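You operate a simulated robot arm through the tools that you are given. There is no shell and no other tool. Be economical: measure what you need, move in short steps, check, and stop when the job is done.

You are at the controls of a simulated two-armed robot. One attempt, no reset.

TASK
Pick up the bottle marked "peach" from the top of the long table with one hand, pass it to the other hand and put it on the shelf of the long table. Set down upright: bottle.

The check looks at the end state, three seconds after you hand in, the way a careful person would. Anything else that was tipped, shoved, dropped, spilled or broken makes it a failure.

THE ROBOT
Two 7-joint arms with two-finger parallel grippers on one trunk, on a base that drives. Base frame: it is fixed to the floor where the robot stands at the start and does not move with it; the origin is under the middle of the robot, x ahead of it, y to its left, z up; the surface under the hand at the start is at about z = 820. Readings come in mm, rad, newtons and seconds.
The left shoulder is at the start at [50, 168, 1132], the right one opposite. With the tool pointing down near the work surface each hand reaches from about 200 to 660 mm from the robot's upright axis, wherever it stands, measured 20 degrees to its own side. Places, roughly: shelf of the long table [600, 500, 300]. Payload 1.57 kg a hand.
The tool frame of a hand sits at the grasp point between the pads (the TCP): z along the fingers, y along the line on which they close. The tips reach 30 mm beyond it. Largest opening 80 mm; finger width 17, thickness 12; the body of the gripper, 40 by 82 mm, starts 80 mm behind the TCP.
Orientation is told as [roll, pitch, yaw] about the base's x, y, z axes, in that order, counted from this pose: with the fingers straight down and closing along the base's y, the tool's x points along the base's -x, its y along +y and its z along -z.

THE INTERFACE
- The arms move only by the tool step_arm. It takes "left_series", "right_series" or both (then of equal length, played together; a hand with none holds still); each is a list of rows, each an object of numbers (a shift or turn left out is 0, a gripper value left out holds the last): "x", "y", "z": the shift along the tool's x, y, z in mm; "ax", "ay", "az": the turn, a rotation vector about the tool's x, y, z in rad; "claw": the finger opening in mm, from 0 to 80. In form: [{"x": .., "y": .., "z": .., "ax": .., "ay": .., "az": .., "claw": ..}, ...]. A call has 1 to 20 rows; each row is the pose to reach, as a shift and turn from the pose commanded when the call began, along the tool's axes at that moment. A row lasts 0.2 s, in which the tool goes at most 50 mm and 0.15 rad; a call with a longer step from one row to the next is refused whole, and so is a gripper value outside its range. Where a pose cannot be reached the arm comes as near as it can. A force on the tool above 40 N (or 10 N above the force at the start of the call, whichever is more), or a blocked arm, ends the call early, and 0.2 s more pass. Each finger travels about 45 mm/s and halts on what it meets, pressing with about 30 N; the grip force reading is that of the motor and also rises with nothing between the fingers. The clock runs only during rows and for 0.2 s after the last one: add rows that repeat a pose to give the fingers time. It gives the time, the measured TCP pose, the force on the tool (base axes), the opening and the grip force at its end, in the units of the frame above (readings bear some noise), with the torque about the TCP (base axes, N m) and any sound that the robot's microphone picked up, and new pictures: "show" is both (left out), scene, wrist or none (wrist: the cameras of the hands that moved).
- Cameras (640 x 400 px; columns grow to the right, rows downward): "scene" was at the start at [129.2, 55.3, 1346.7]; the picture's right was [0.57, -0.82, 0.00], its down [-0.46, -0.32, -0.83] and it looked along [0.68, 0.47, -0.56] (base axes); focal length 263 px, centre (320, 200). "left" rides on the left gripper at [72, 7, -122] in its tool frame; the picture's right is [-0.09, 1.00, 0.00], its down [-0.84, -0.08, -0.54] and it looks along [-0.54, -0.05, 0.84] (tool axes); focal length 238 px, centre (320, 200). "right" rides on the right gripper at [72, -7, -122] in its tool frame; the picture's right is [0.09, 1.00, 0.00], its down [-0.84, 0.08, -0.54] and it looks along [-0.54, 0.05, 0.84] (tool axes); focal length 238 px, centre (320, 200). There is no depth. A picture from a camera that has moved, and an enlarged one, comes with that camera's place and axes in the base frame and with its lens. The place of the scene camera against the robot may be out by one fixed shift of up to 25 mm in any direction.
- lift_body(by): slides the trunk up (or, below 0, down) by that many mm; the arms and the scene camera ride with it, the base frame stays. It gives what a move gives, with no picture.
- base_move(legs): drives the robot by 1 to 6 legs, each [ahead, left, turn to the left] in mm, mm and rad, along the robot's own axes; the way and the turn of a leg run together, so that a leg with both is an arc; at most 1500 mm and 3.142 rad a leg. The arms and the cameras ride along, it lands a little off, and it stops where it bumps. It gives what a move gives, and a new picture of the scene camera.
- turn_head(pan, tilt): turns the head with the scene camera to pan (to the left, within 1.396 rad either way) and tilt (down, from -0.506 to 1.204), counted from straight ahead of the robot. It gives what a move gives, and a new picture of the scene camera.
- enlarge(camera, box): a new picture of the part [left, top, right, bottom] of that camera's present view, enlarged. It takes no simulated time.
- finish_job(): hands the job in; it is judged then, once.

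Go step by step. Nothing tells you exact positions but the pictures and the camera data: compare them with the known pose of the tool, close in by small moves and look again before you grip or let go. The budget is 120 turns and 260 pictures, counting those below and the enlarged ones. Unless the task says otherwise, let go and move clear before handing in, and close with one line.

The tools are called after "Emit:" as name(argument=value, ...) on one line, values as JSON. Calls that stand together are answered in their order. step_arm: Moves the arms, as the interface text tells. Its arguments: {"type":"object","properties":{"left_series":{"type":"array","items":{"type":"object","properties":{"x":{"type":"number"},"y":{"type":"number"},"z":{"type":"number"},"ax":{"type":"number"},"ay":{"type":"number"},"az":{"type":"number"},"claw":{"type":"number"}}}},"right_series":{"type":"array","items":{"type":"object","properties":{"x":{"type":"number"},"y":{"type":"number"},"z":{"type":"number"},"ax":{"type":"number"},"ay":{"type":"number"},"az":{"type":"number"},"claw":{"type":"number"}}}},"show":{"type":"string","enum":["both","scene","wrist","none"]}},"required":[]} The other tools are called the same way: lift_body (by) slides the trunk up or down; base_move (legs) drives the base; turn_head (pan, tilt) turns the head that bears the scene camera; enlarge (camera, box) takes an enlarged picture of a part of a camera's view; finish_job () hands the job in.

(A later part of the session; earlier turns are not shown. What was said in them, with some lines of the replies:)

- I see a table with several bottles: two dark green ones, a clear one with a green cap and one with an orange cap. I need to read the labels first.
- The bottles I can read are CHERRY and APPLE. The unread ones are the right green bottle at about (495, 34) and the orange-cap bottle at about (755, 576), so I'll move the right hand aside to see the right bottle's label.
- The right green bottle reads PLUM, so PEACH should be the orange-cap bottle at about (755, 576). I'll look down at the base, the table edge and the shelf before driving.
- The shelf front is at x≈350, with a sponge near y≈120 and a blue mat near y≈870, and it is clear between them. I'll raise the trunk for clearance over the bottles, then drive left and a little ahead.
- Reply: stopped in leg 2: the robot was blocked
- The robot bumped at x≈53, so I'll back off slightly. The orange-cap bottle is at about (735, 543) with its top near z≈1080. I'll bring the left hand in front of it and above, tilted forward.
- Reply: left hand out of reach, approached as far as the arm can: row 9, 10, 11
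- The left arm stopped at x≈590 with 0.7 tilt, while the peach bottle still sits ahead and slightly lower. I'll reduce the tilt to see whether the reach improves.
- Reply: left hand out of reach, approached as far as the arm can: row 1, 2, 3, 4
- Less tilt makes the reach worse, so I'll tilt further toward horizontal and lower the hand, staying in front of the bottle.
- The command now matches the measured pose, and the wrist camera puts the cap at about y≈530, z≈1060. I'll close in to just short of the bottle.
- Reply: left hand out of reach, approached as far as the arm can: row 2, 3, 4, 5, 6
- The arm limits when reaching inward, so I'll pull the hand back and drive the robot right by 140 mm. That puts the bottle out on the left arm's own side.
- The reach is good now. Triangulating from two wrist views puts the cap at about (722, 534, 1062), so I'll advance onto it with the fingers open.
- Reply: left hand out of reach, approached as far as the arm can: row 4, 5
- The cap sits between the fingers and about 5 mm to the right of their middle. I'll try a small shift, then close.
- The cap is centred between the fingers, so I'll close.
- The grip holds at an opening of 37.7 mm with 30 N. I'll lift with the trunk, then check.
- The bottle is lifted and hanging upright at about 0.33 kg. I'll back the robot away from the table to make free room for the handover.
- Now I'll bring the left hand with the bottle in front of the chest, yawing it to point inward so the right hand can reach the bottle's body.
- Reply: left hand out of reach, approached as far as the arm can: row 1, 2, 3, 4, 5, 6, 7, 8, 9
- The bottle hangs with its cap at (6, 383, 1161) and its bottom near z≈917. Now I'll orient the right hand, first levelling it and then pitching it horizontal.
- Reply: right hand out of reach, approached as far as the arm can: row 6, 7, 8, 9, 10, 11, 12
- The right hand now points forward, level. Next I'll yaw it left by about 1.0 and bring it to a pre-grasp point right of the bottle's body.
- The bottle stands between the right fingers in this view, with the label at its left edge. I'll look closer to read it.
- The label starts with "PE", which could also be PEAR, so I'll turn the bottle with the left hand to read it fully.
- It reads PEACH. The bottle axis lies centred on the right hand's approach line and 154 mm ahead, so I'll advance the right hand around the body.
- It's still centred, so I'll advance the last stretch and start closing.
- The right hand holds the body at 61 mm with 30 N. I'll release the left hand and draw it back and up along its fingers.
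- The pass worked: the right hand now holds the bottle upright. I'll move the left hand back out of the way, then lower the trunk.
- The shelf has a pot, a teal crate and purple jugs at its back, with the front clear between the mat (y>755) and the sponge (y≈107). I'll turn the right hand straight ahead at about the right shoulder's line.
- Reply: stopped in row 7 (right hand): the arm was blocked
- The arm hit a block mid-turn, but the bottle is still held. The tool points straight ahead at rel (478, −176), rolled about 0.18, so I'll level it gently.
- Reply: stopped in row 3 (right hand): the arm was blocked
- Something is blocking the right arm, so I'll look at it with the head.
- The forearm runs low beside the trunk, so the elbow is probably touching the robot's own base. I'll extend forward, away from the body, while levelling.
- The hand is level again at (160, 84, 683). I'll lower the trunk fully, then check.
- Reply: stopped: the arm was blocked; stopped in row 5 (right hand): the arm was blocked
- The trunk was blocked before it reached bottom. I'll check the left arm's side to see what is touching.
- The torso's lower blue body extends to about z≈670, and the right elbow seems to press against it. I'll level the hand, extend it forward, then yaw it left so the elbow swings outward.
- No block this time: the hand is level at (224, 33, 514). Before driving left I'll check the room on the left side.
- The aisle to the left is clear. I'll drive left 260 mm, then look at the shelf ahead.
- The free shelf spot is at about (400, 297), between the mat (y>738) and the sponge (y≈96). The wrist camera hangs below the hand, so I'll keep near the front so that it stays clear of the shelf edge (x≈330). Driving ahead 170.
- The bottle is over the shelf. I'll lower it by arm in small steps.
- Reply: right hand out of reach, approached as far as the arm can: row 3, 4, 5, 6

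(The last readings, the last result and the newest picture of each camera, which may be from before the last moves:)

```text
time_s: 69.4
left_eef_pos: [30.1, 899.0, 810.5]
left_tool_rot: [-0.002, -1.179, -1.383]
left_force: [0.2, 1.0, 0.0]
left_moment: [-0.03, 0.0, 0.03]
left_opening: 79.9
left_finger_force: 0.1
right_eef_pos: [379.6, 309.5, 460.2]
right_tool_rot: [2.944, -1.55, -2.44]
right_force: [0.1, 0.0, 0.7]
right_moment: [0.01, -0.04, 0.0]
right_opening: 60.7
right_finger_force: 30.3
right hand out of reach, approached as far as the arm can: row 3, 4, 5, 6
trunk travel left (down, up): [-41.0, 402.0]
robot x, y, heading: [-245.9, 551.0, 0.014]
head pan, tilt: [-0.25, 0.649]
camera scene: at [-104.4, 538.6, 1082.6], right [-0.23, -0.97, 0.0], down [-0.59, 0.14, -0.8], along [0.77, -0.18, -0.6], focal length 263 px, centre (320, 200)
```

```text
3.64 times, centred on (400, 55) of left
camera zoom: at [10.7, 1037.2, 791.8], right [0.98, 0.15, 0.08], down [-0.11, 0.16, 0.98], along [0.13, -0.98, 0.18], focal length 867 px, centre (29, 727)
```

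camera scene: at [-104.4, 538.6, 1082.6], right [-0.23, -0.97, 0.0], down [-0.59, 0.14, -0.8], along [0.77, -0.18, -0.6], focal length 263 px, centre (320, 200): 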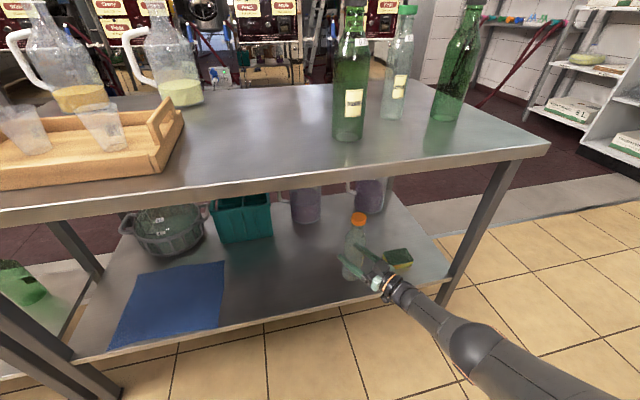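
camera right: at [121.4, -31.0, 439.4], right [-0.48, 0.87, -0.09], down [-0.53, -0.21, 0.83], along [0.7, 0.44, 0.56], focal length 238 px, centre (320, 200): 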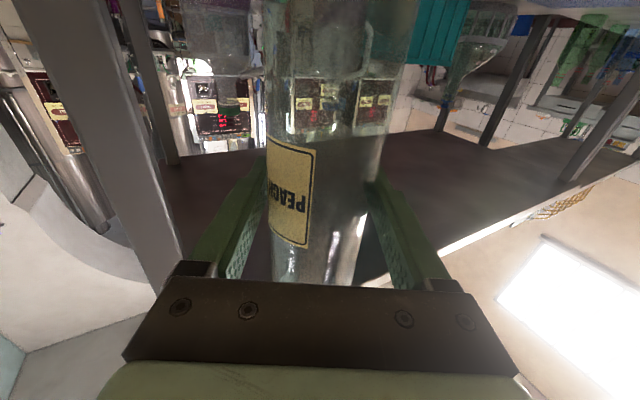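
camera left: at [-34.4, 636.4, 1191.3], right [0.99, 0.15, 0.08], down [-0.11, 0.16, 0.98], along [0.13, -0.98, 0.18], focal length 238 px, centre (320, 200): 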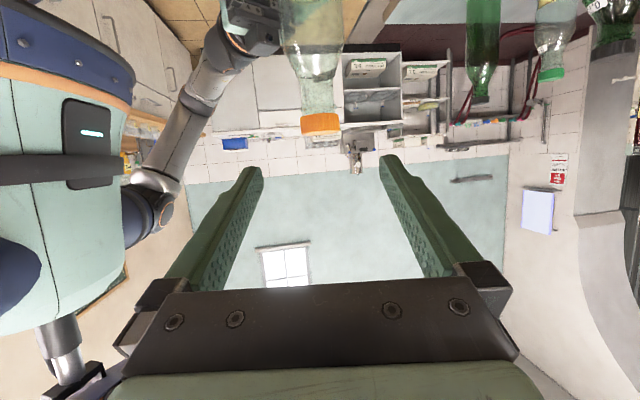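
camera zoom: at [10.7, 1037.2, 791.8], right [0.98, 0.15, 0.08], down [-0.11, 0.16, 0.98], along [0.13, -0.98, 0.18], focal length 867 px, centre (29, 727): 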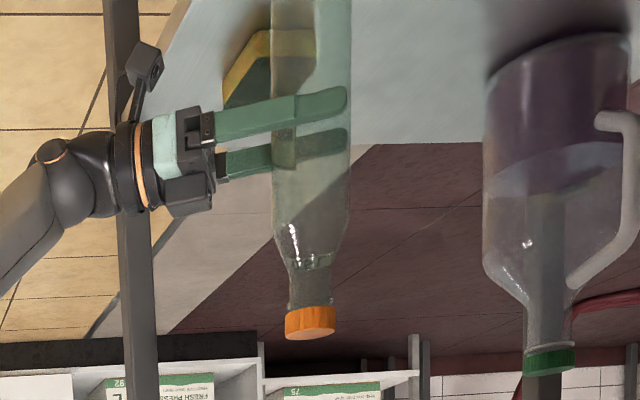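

The side view is clear and the bottle is upright over the shelf, but the arm is at full stretch. I'll take the last trunk travel down now.

Emit:
lift_body(by=-40)

Emit:
enlarge(camera="left", box=[320, 0, 480, 110])

```text
time_s: 70.2
left_eef_pos: [29.3, 898.2, 771.6]
left_tool_rot: [-0.002, -1.179, -1.382]
left_force: [-0.2, -0.7, 0.3]
left_moment: [0.0, 0.0, 0.01]
left_opening: 80.1
left_finger_force: 0.1
right_eef_pos: [379.2, 309.6, 419.5]
right_tool_rot: [2.937, -1.549, -2.434]
right_force: [-1.3, -0.6, -0.2]
right_moment: [0.01, -0.02, 0.01]
right_opening: 60.8
right_finger_force: 30.2
trunk travel left (down, up): [-1.0, 442.0]
robot x, y, heading: [-248.6, 554.6, 0.019]
head pan, tilt: [-0.25, 0.649]
```

```text
3.64 times, centred on (400, 55) of left
camera zoom: at [10.7, 1037.2, 751.9], right [0.98, 0.15, 0.08], down [-0.11, 0.16, 0.98], along [0.13, -0.98, 0.18], focal length 867 px, centre (29, 727)
```

zoom: 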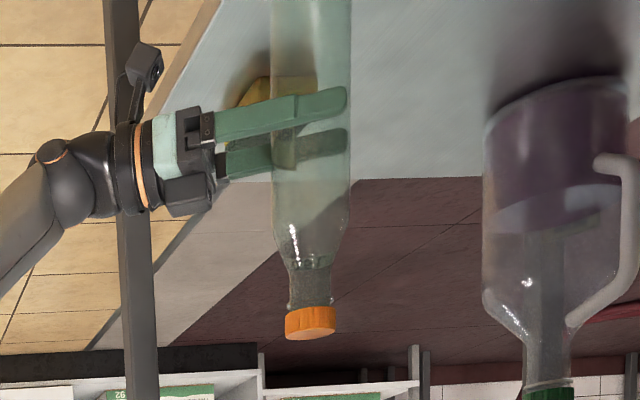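

I'll drive ahead 60, which moves the bottle further over the shelf. That leaves room to draw the arm back and down into reach.

Emit:
base_move(legs=[[60, 0, 0]])

Emit:
step_arm(right_series=[{"z": -20}, {"z": -40, "y": 10}, {"z": -50, "y": 20}, {"z": -50, "y": 20, "x": 7}, {"z": -50, "y": 20, "x": 14}, {"z": -50, "y": 20, "x": 14}], show="scene")

Emit:
enlarge(camera="left", box=[260, 0, 420, 110])

```text
time_s: 71.2
left_eef_pos: [90.4, 898.6, 772.0]
left_tool_rot: [-0.004, -1.178, -1.385]
left_force: [0.5, -0.2, 0.1]
left_moment: [-0.02, -0.01, -0.01]
left_opening: 79.9
left_finger_force: 0.1
right_eef_pos: [439.5, 308.8, 420.5]
right_tool_rot: [2.943, -1.551, -2.438]
right_force: [-0.1, 0.1, 0.8]
right_moment: [0.01, -0.01, 0.01]
right_opening: 60.8
right_finger_force: 30.3
trunk travel left (down, up): [-1.0, 442.0]
robot x, y, heading: [-183.4, 550.6, 0.011]
head pan, tilt: [-0.25, 0.649]
camera scene: at [-43.6, 539.3, 1042.6], right [-0.23, -0.97, 0.0], down [-0.59, 0.14, -0.8], along [0.77, -0.19, -0.6], focal length 263 px, centre (320, 200)
```

scene: 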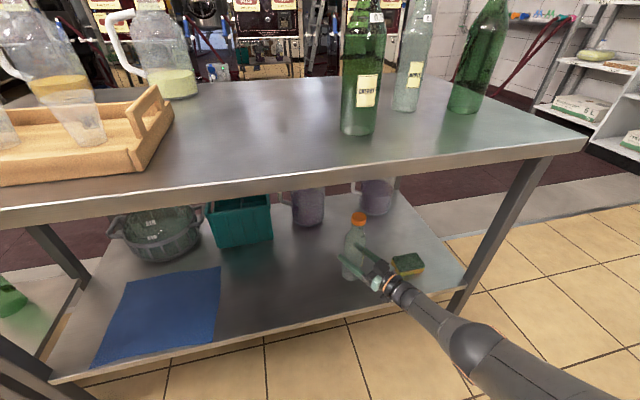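

```text
time_s: 72.6
left_eef_pos: [89.4, 898.5, 770.4]
left_tool_rot: [-0.003, -1.181, -1.385]
left_force: [0.2, 0.2, 0.3]
left_moment: [0.02, 0.01, -0.02]
left_opening: 79.9
left_finger_force: 0.1
right_eef_pos: [386.9, 303.4, 404.7]
right_tool_rot: [2.941, -1.551, -2.438]
right_force: [0.4, 0.4, -0.1]
right_moment: [0.0, -0.01, 0.01]
right_opening: 60.9
right_finger_force: 29.7
trunk travel left (down, up): [-1.0, 442.0]
robot x, y, heading: [-185.3, 555.2, 0.009]
head pan, tilt: [-0.25, 0.649]
camera scene: at [-43.5, 539.3, 1042.6], right [-0.23, -0.97, 0.0], down [-0.59, 0.14, -0.8], along [0.77, -0.19, -0.6], focal length 263 px, centre (320, 200)
```

scene: 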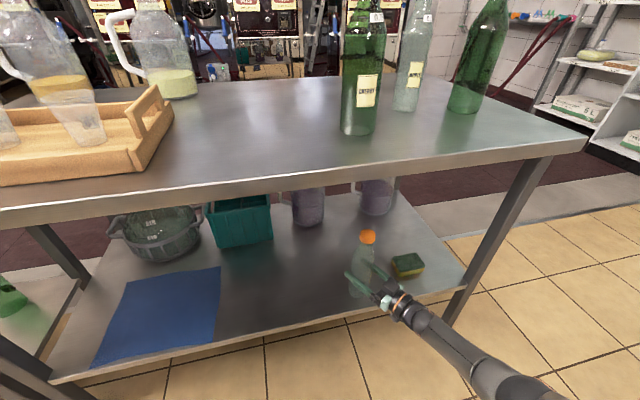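

```text
3.64 times, centred on (340, 55) of left
camera zoom: at [72.3, 1037.8, 751.8], right [0.99, 0.15, 0.08], down [-0.11, 0.16, 0.98], along [0.13, -0.98, 0.18], focal length 867 px, centre (247, 727)
```

zoom: 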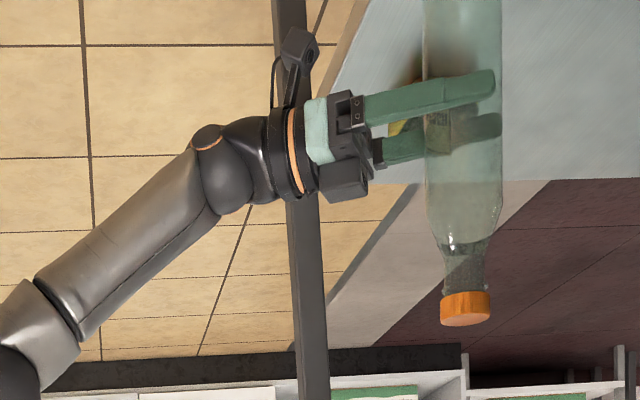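

The hand is now well within reach at (387, 303, 405). I'll nudge it forward slightly and then lower to contact in small steps.

Emit:
step_arm(right_series=[{"z": 8}, {"z": 15}, {"z": 15, "x": 3}, {"z": 15, "x": 6}, {"z": 15, "x": 8}, {"z": 15, "x": 10}, {"z": 15, "x": 10}], show="none")

Emit:
enlarge(camera="scene", box=[310, 210, 450, 330])

```text
time_s: 74.2
left_eef_pos: [90.6, 898.6, 771.2]
left_tool_rot: [-0.002, -1.178, -1.384]
left_force: [0.6, 0.2, -0.5]
left_moment: [0.01, 0.02, 0.02]
left_opening: 80.2
left_finger_force: 0.1
right_eef_pos: [400.1, 308.8, 395.4]
right_tool_rot: [2.975, -1.546, -2.47]
right_force: [-1.5, -0.2, 1.5]
right_moment: [-0.03, 0.16, -0.01]
right_opening: 60.3
right_finger_force: 30.1
trunk travel left (down, up): [-1.0, 442.0]
robot x, y, heading: [-184.9, 550.6, 0.014]
head pan, tilt: [-0.25, 0.649]
```

```text
3.33 times, centred on (380, 270) of scene
camera zoom: at [-43.8, 539.5, 1042.7], right [-0.23, -0.97, 0.0], down [-0.59, 0.14, -0.8], along [0.77, -0.19, -0.6], focal length 876 px, centre (120, -33)
```

zoom: 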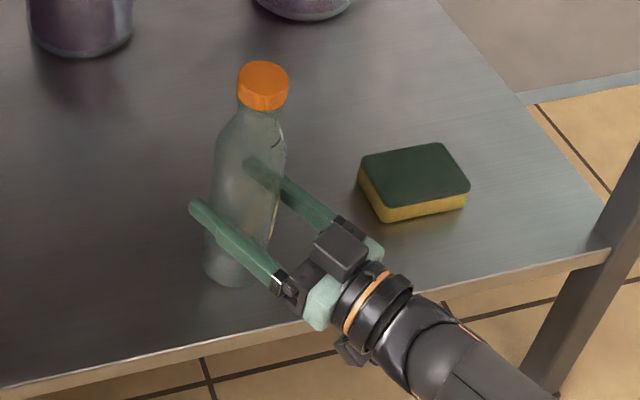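

Light contact shows as an upward force and a moment of 0.16, and the bottle base is well inside the shelf edge. I'll seat it a little more.

Emit:
step_arm(right_series=[{"x": 1.5}, {"x": 3}, {"x": 3}], show="none")

Emit:
enlarge(camera="left", box=[260, 0, 420, 110])

```text
time_s: 75.0
left_eef_pos: [90.0, 899.0, 772.4]
left_tool_rot: [0.003, -1.181, -1.386]
left_force: [0.5, 0.3, 0.1]
left_moment: [0.0, 0.03, -0.02]
left_opening: 80.0
left_finger_force: 0.0
right_eef_pos: [401.2, 310.2, 395.9]
right_tool_rot: [3.088, -1.544, -2.581]
right_force: [-1.5, -0.3, 17.0]
right_moment: [-0.22, 0.37, 0.03]
right_opening: 60.7
right_finger_force: 30.3
trunk travel left (down, up): [-1.0, 442.0]
robot x, y, heading: [-186.0, 554.1, 0.009]
head pan, tilt: [-0.25, 0.649]
```

```text
3.64 times, centred on (340, 55) of left
camera zoom: at [71.5, 1038.1, 752.0], right [0.99, 0.15, 0.09], down [-0.11, 0.16, 0.98], along [0.13, -0.98, 0.18], focal length 867 px, centre (247, 727)
```

zoom: 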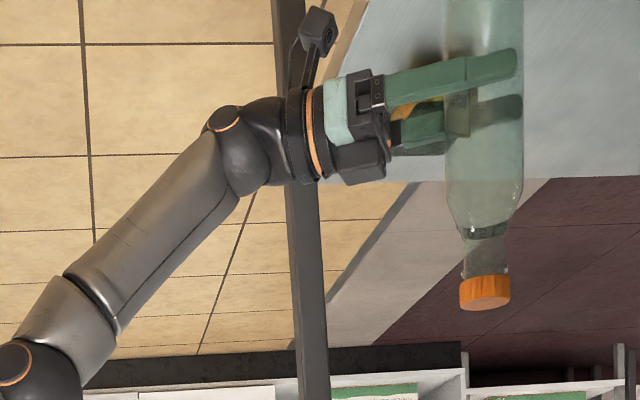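

It's firmly seated at 17 N. I'll ease off slightly and then open slowly.

Emit:
step_arm(right_series=[{"x": -2}, {"x": -2.5}, {"x": -2.5, "claw": 60}, {"x": -2.5, "claw": 66}, {"x": -2.5, "claw": 73}, {"x": -2.5, "claw": 80}, {"x": -2.5, "claw": 80}, {"x": -2.5, "claw": 80}])

Emit:
enlarge(camera="scene", box=[310, 210, 450, 330])

```text
time_s: 76.8
left_eef_pos: [89.9, 899.4, 770.8]
left_tool_rot: [0.001, -1.178, -1.384]
left_force: [0.1, 0.0, -0.1]
left_moment: [0.02, 0.01, 0.01]
left_opening: 79.7
left_finger_force: 0.0
right_eef_pos: [399.3, 309.2, 394.0]
right_tool_rot: [2.959, -1.55, -2.455]
right_force: [-0.3, -0.3, -0.1]
right_moment: [-0.04, 0.0, 0.05]
right_opening: 79.9
right_finger_force: 0.1
trunk travel left (down, up): [-1.0, 442.0]
robot x, y, heading: [-184.5, 553.2, 0.011]
head pan, tilt: [-0.25, 0.649]
camera scene: at [-43.7, 539.4, 1042.7], right [-0.23, -0.97, 0.0], down [-0.59, 0.14, -0.8], along [0.77, -0.19, -0.6], focal length 263 px, centre (320, 200)
camera right: at [296.5, 245.4, 320.6], right [-0.48, 0.87, -0.09], down [-0.53, -0.2, 0.83], along [0.7, 0.44, 0.56], focal length 238 px, centre (320, 200)
```

scene: 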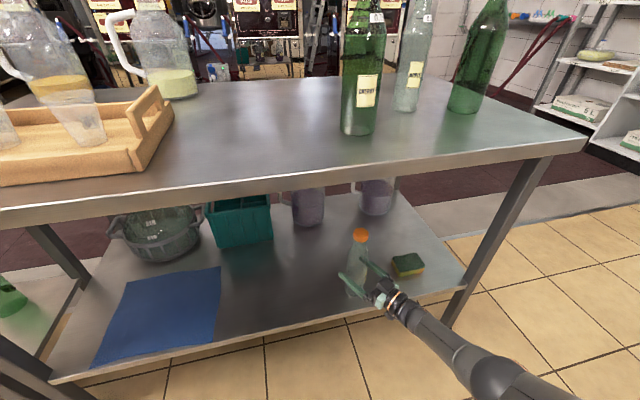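
right: 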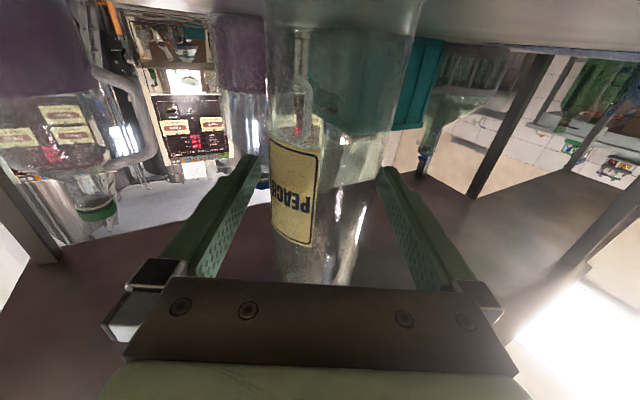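

```text
3.33 times, centred on (380, 270) of scene
camera zoom: at [-43.7, 539.4, 1042.7], right [-0.23, -0.97, 0.0], down [-0.59, 0.14, -0.8], along [0.77, -0.19, -0.6], focal length 876 px, centre (120, -33)
```

zoom: 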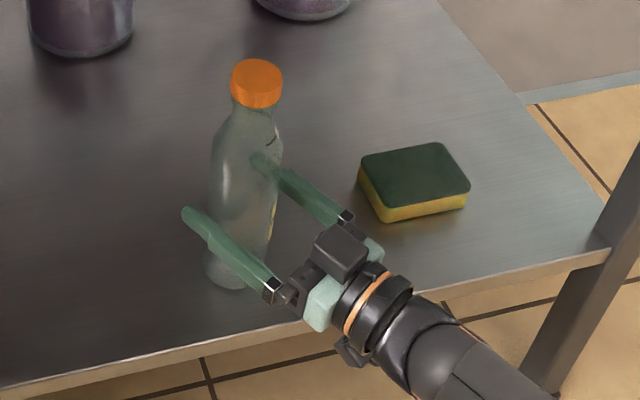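

The bottle stands free between the open fingers. I'll back the whole robot away along the finger direction, keeping the arm rigid.

Emit:
base_move(legs=[[-123, -66, 0]])

Emit:
enlarge(camera="right", box=[0, 0, 640, 400])

```text
time_s: 78.1
left_eef_pos: [-32.2, 831.8, 771.1]
left_tool_rot: [-0.001, -1.178, -1.383]
left_force: [-0.1, 0.5, 0.4]
left_moment: [0.02, 0.01, 0.0]
left_opening: 79.9
left_finger_force: 0.1
right_eef_pos: [279.2, 242.4, 395.2]
right_tool_rot: [2.952, -1.55, -2.448]
right_force: [-0.3, -0.4, -0.2]
right_moment: [0.02, 0.02, 0.0]
right_opening: 79.9
right_finger_force: 0.1
trunk travel left (down, up): [-1.0, 442.0]
robot x, y, heading: [-304.8, 487.8, 0.015]
head pan, tilt: [-0.25, 0.649]
camera scene: at [-165.8, 472.5, 1042.7], right [-0.23, -0.97, 0.0], down [-0.59, 0.14, -0.8], along [0.77, -0.19, -0.6], focal length 263 px, centre (320, 200)
```

scene: 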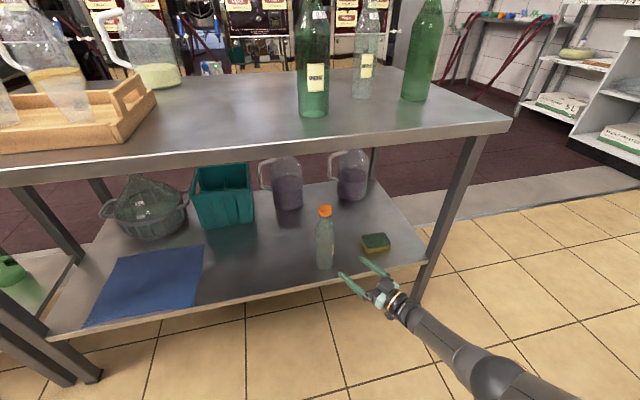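

```text
1.00 times, centred on (320, 200) of right (not enlarged: the box is as wide or as high as the picture)
camera zoom: at [174.5, 178.6, 320.5], right [-0.48, 0.87, -0.09], down [-0.53, -0.21, 0.83], along [0.7, 0.44, 0.56], focal length 238 px, centre (320, 200)
```

zoom: 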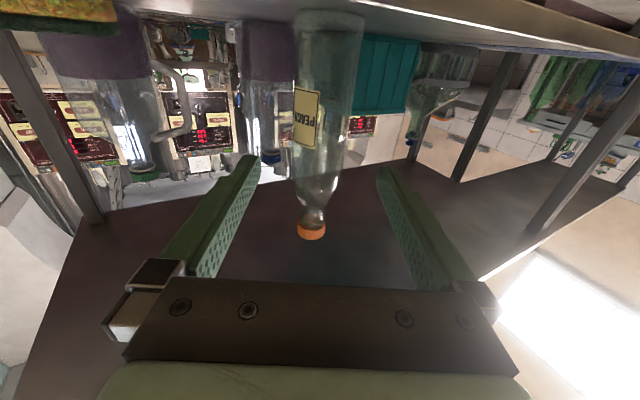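

Bottle PEACH stands upright on the shelf and nothing else was disturbed. I'll back off further and take a final look.

Emit:
base_move(legs=[[-150, 0, 0]])

```text
time_s: 79.5
left_eef_pos: [-179.5, 829.7, 771.8]
left_tool_rot: [-0.002, -1.179, -1.385]
left_force: [0.5, -1.0, -0.2]
left_moment: [0.0, 0.02, 0.0]
left_opening: 79.9
left_finger_force: 0.0
right_eef_pos: [129.6, 240.3, 394.0]
right_tool_rot: [2.956, -1.549, -2.45]
right_force: [0.3, -0.6, -0.6]
right_moment: [0.05, 0.03, 0.03]
right_opening: 79.9
right_finger_force: 0.1
trunk travel left (down, up): [-1.0, 442.0]
robot x, y, heading: [-453.8, 488.0, 0.014]
head pan, tilt: [-0.25, 0.649]
camera scene: at [-313.8, 470.3, 1042.7], right [-0.23, -0.97, 0.0], down [-0.59, 0.14, -0.8], along [0.77, -0.19, -0.6], focal length 263 px, centre (320, 200)
```

scene: 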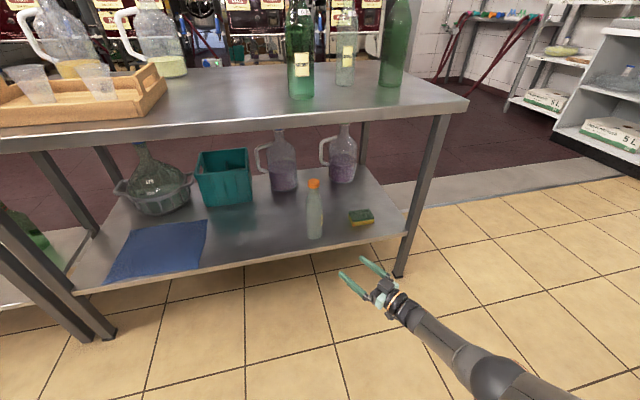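

The peach bottle stands upright on the shelf, both hands are clear, and everything else looks undisturbed, so I'm handing in.

Emit:
finish_job()

```text
The job is handed in.
```

The job is handed in: the "peach" bottle was picked up with the left hand, passed to the right hand and set upright on the long table's shelf.
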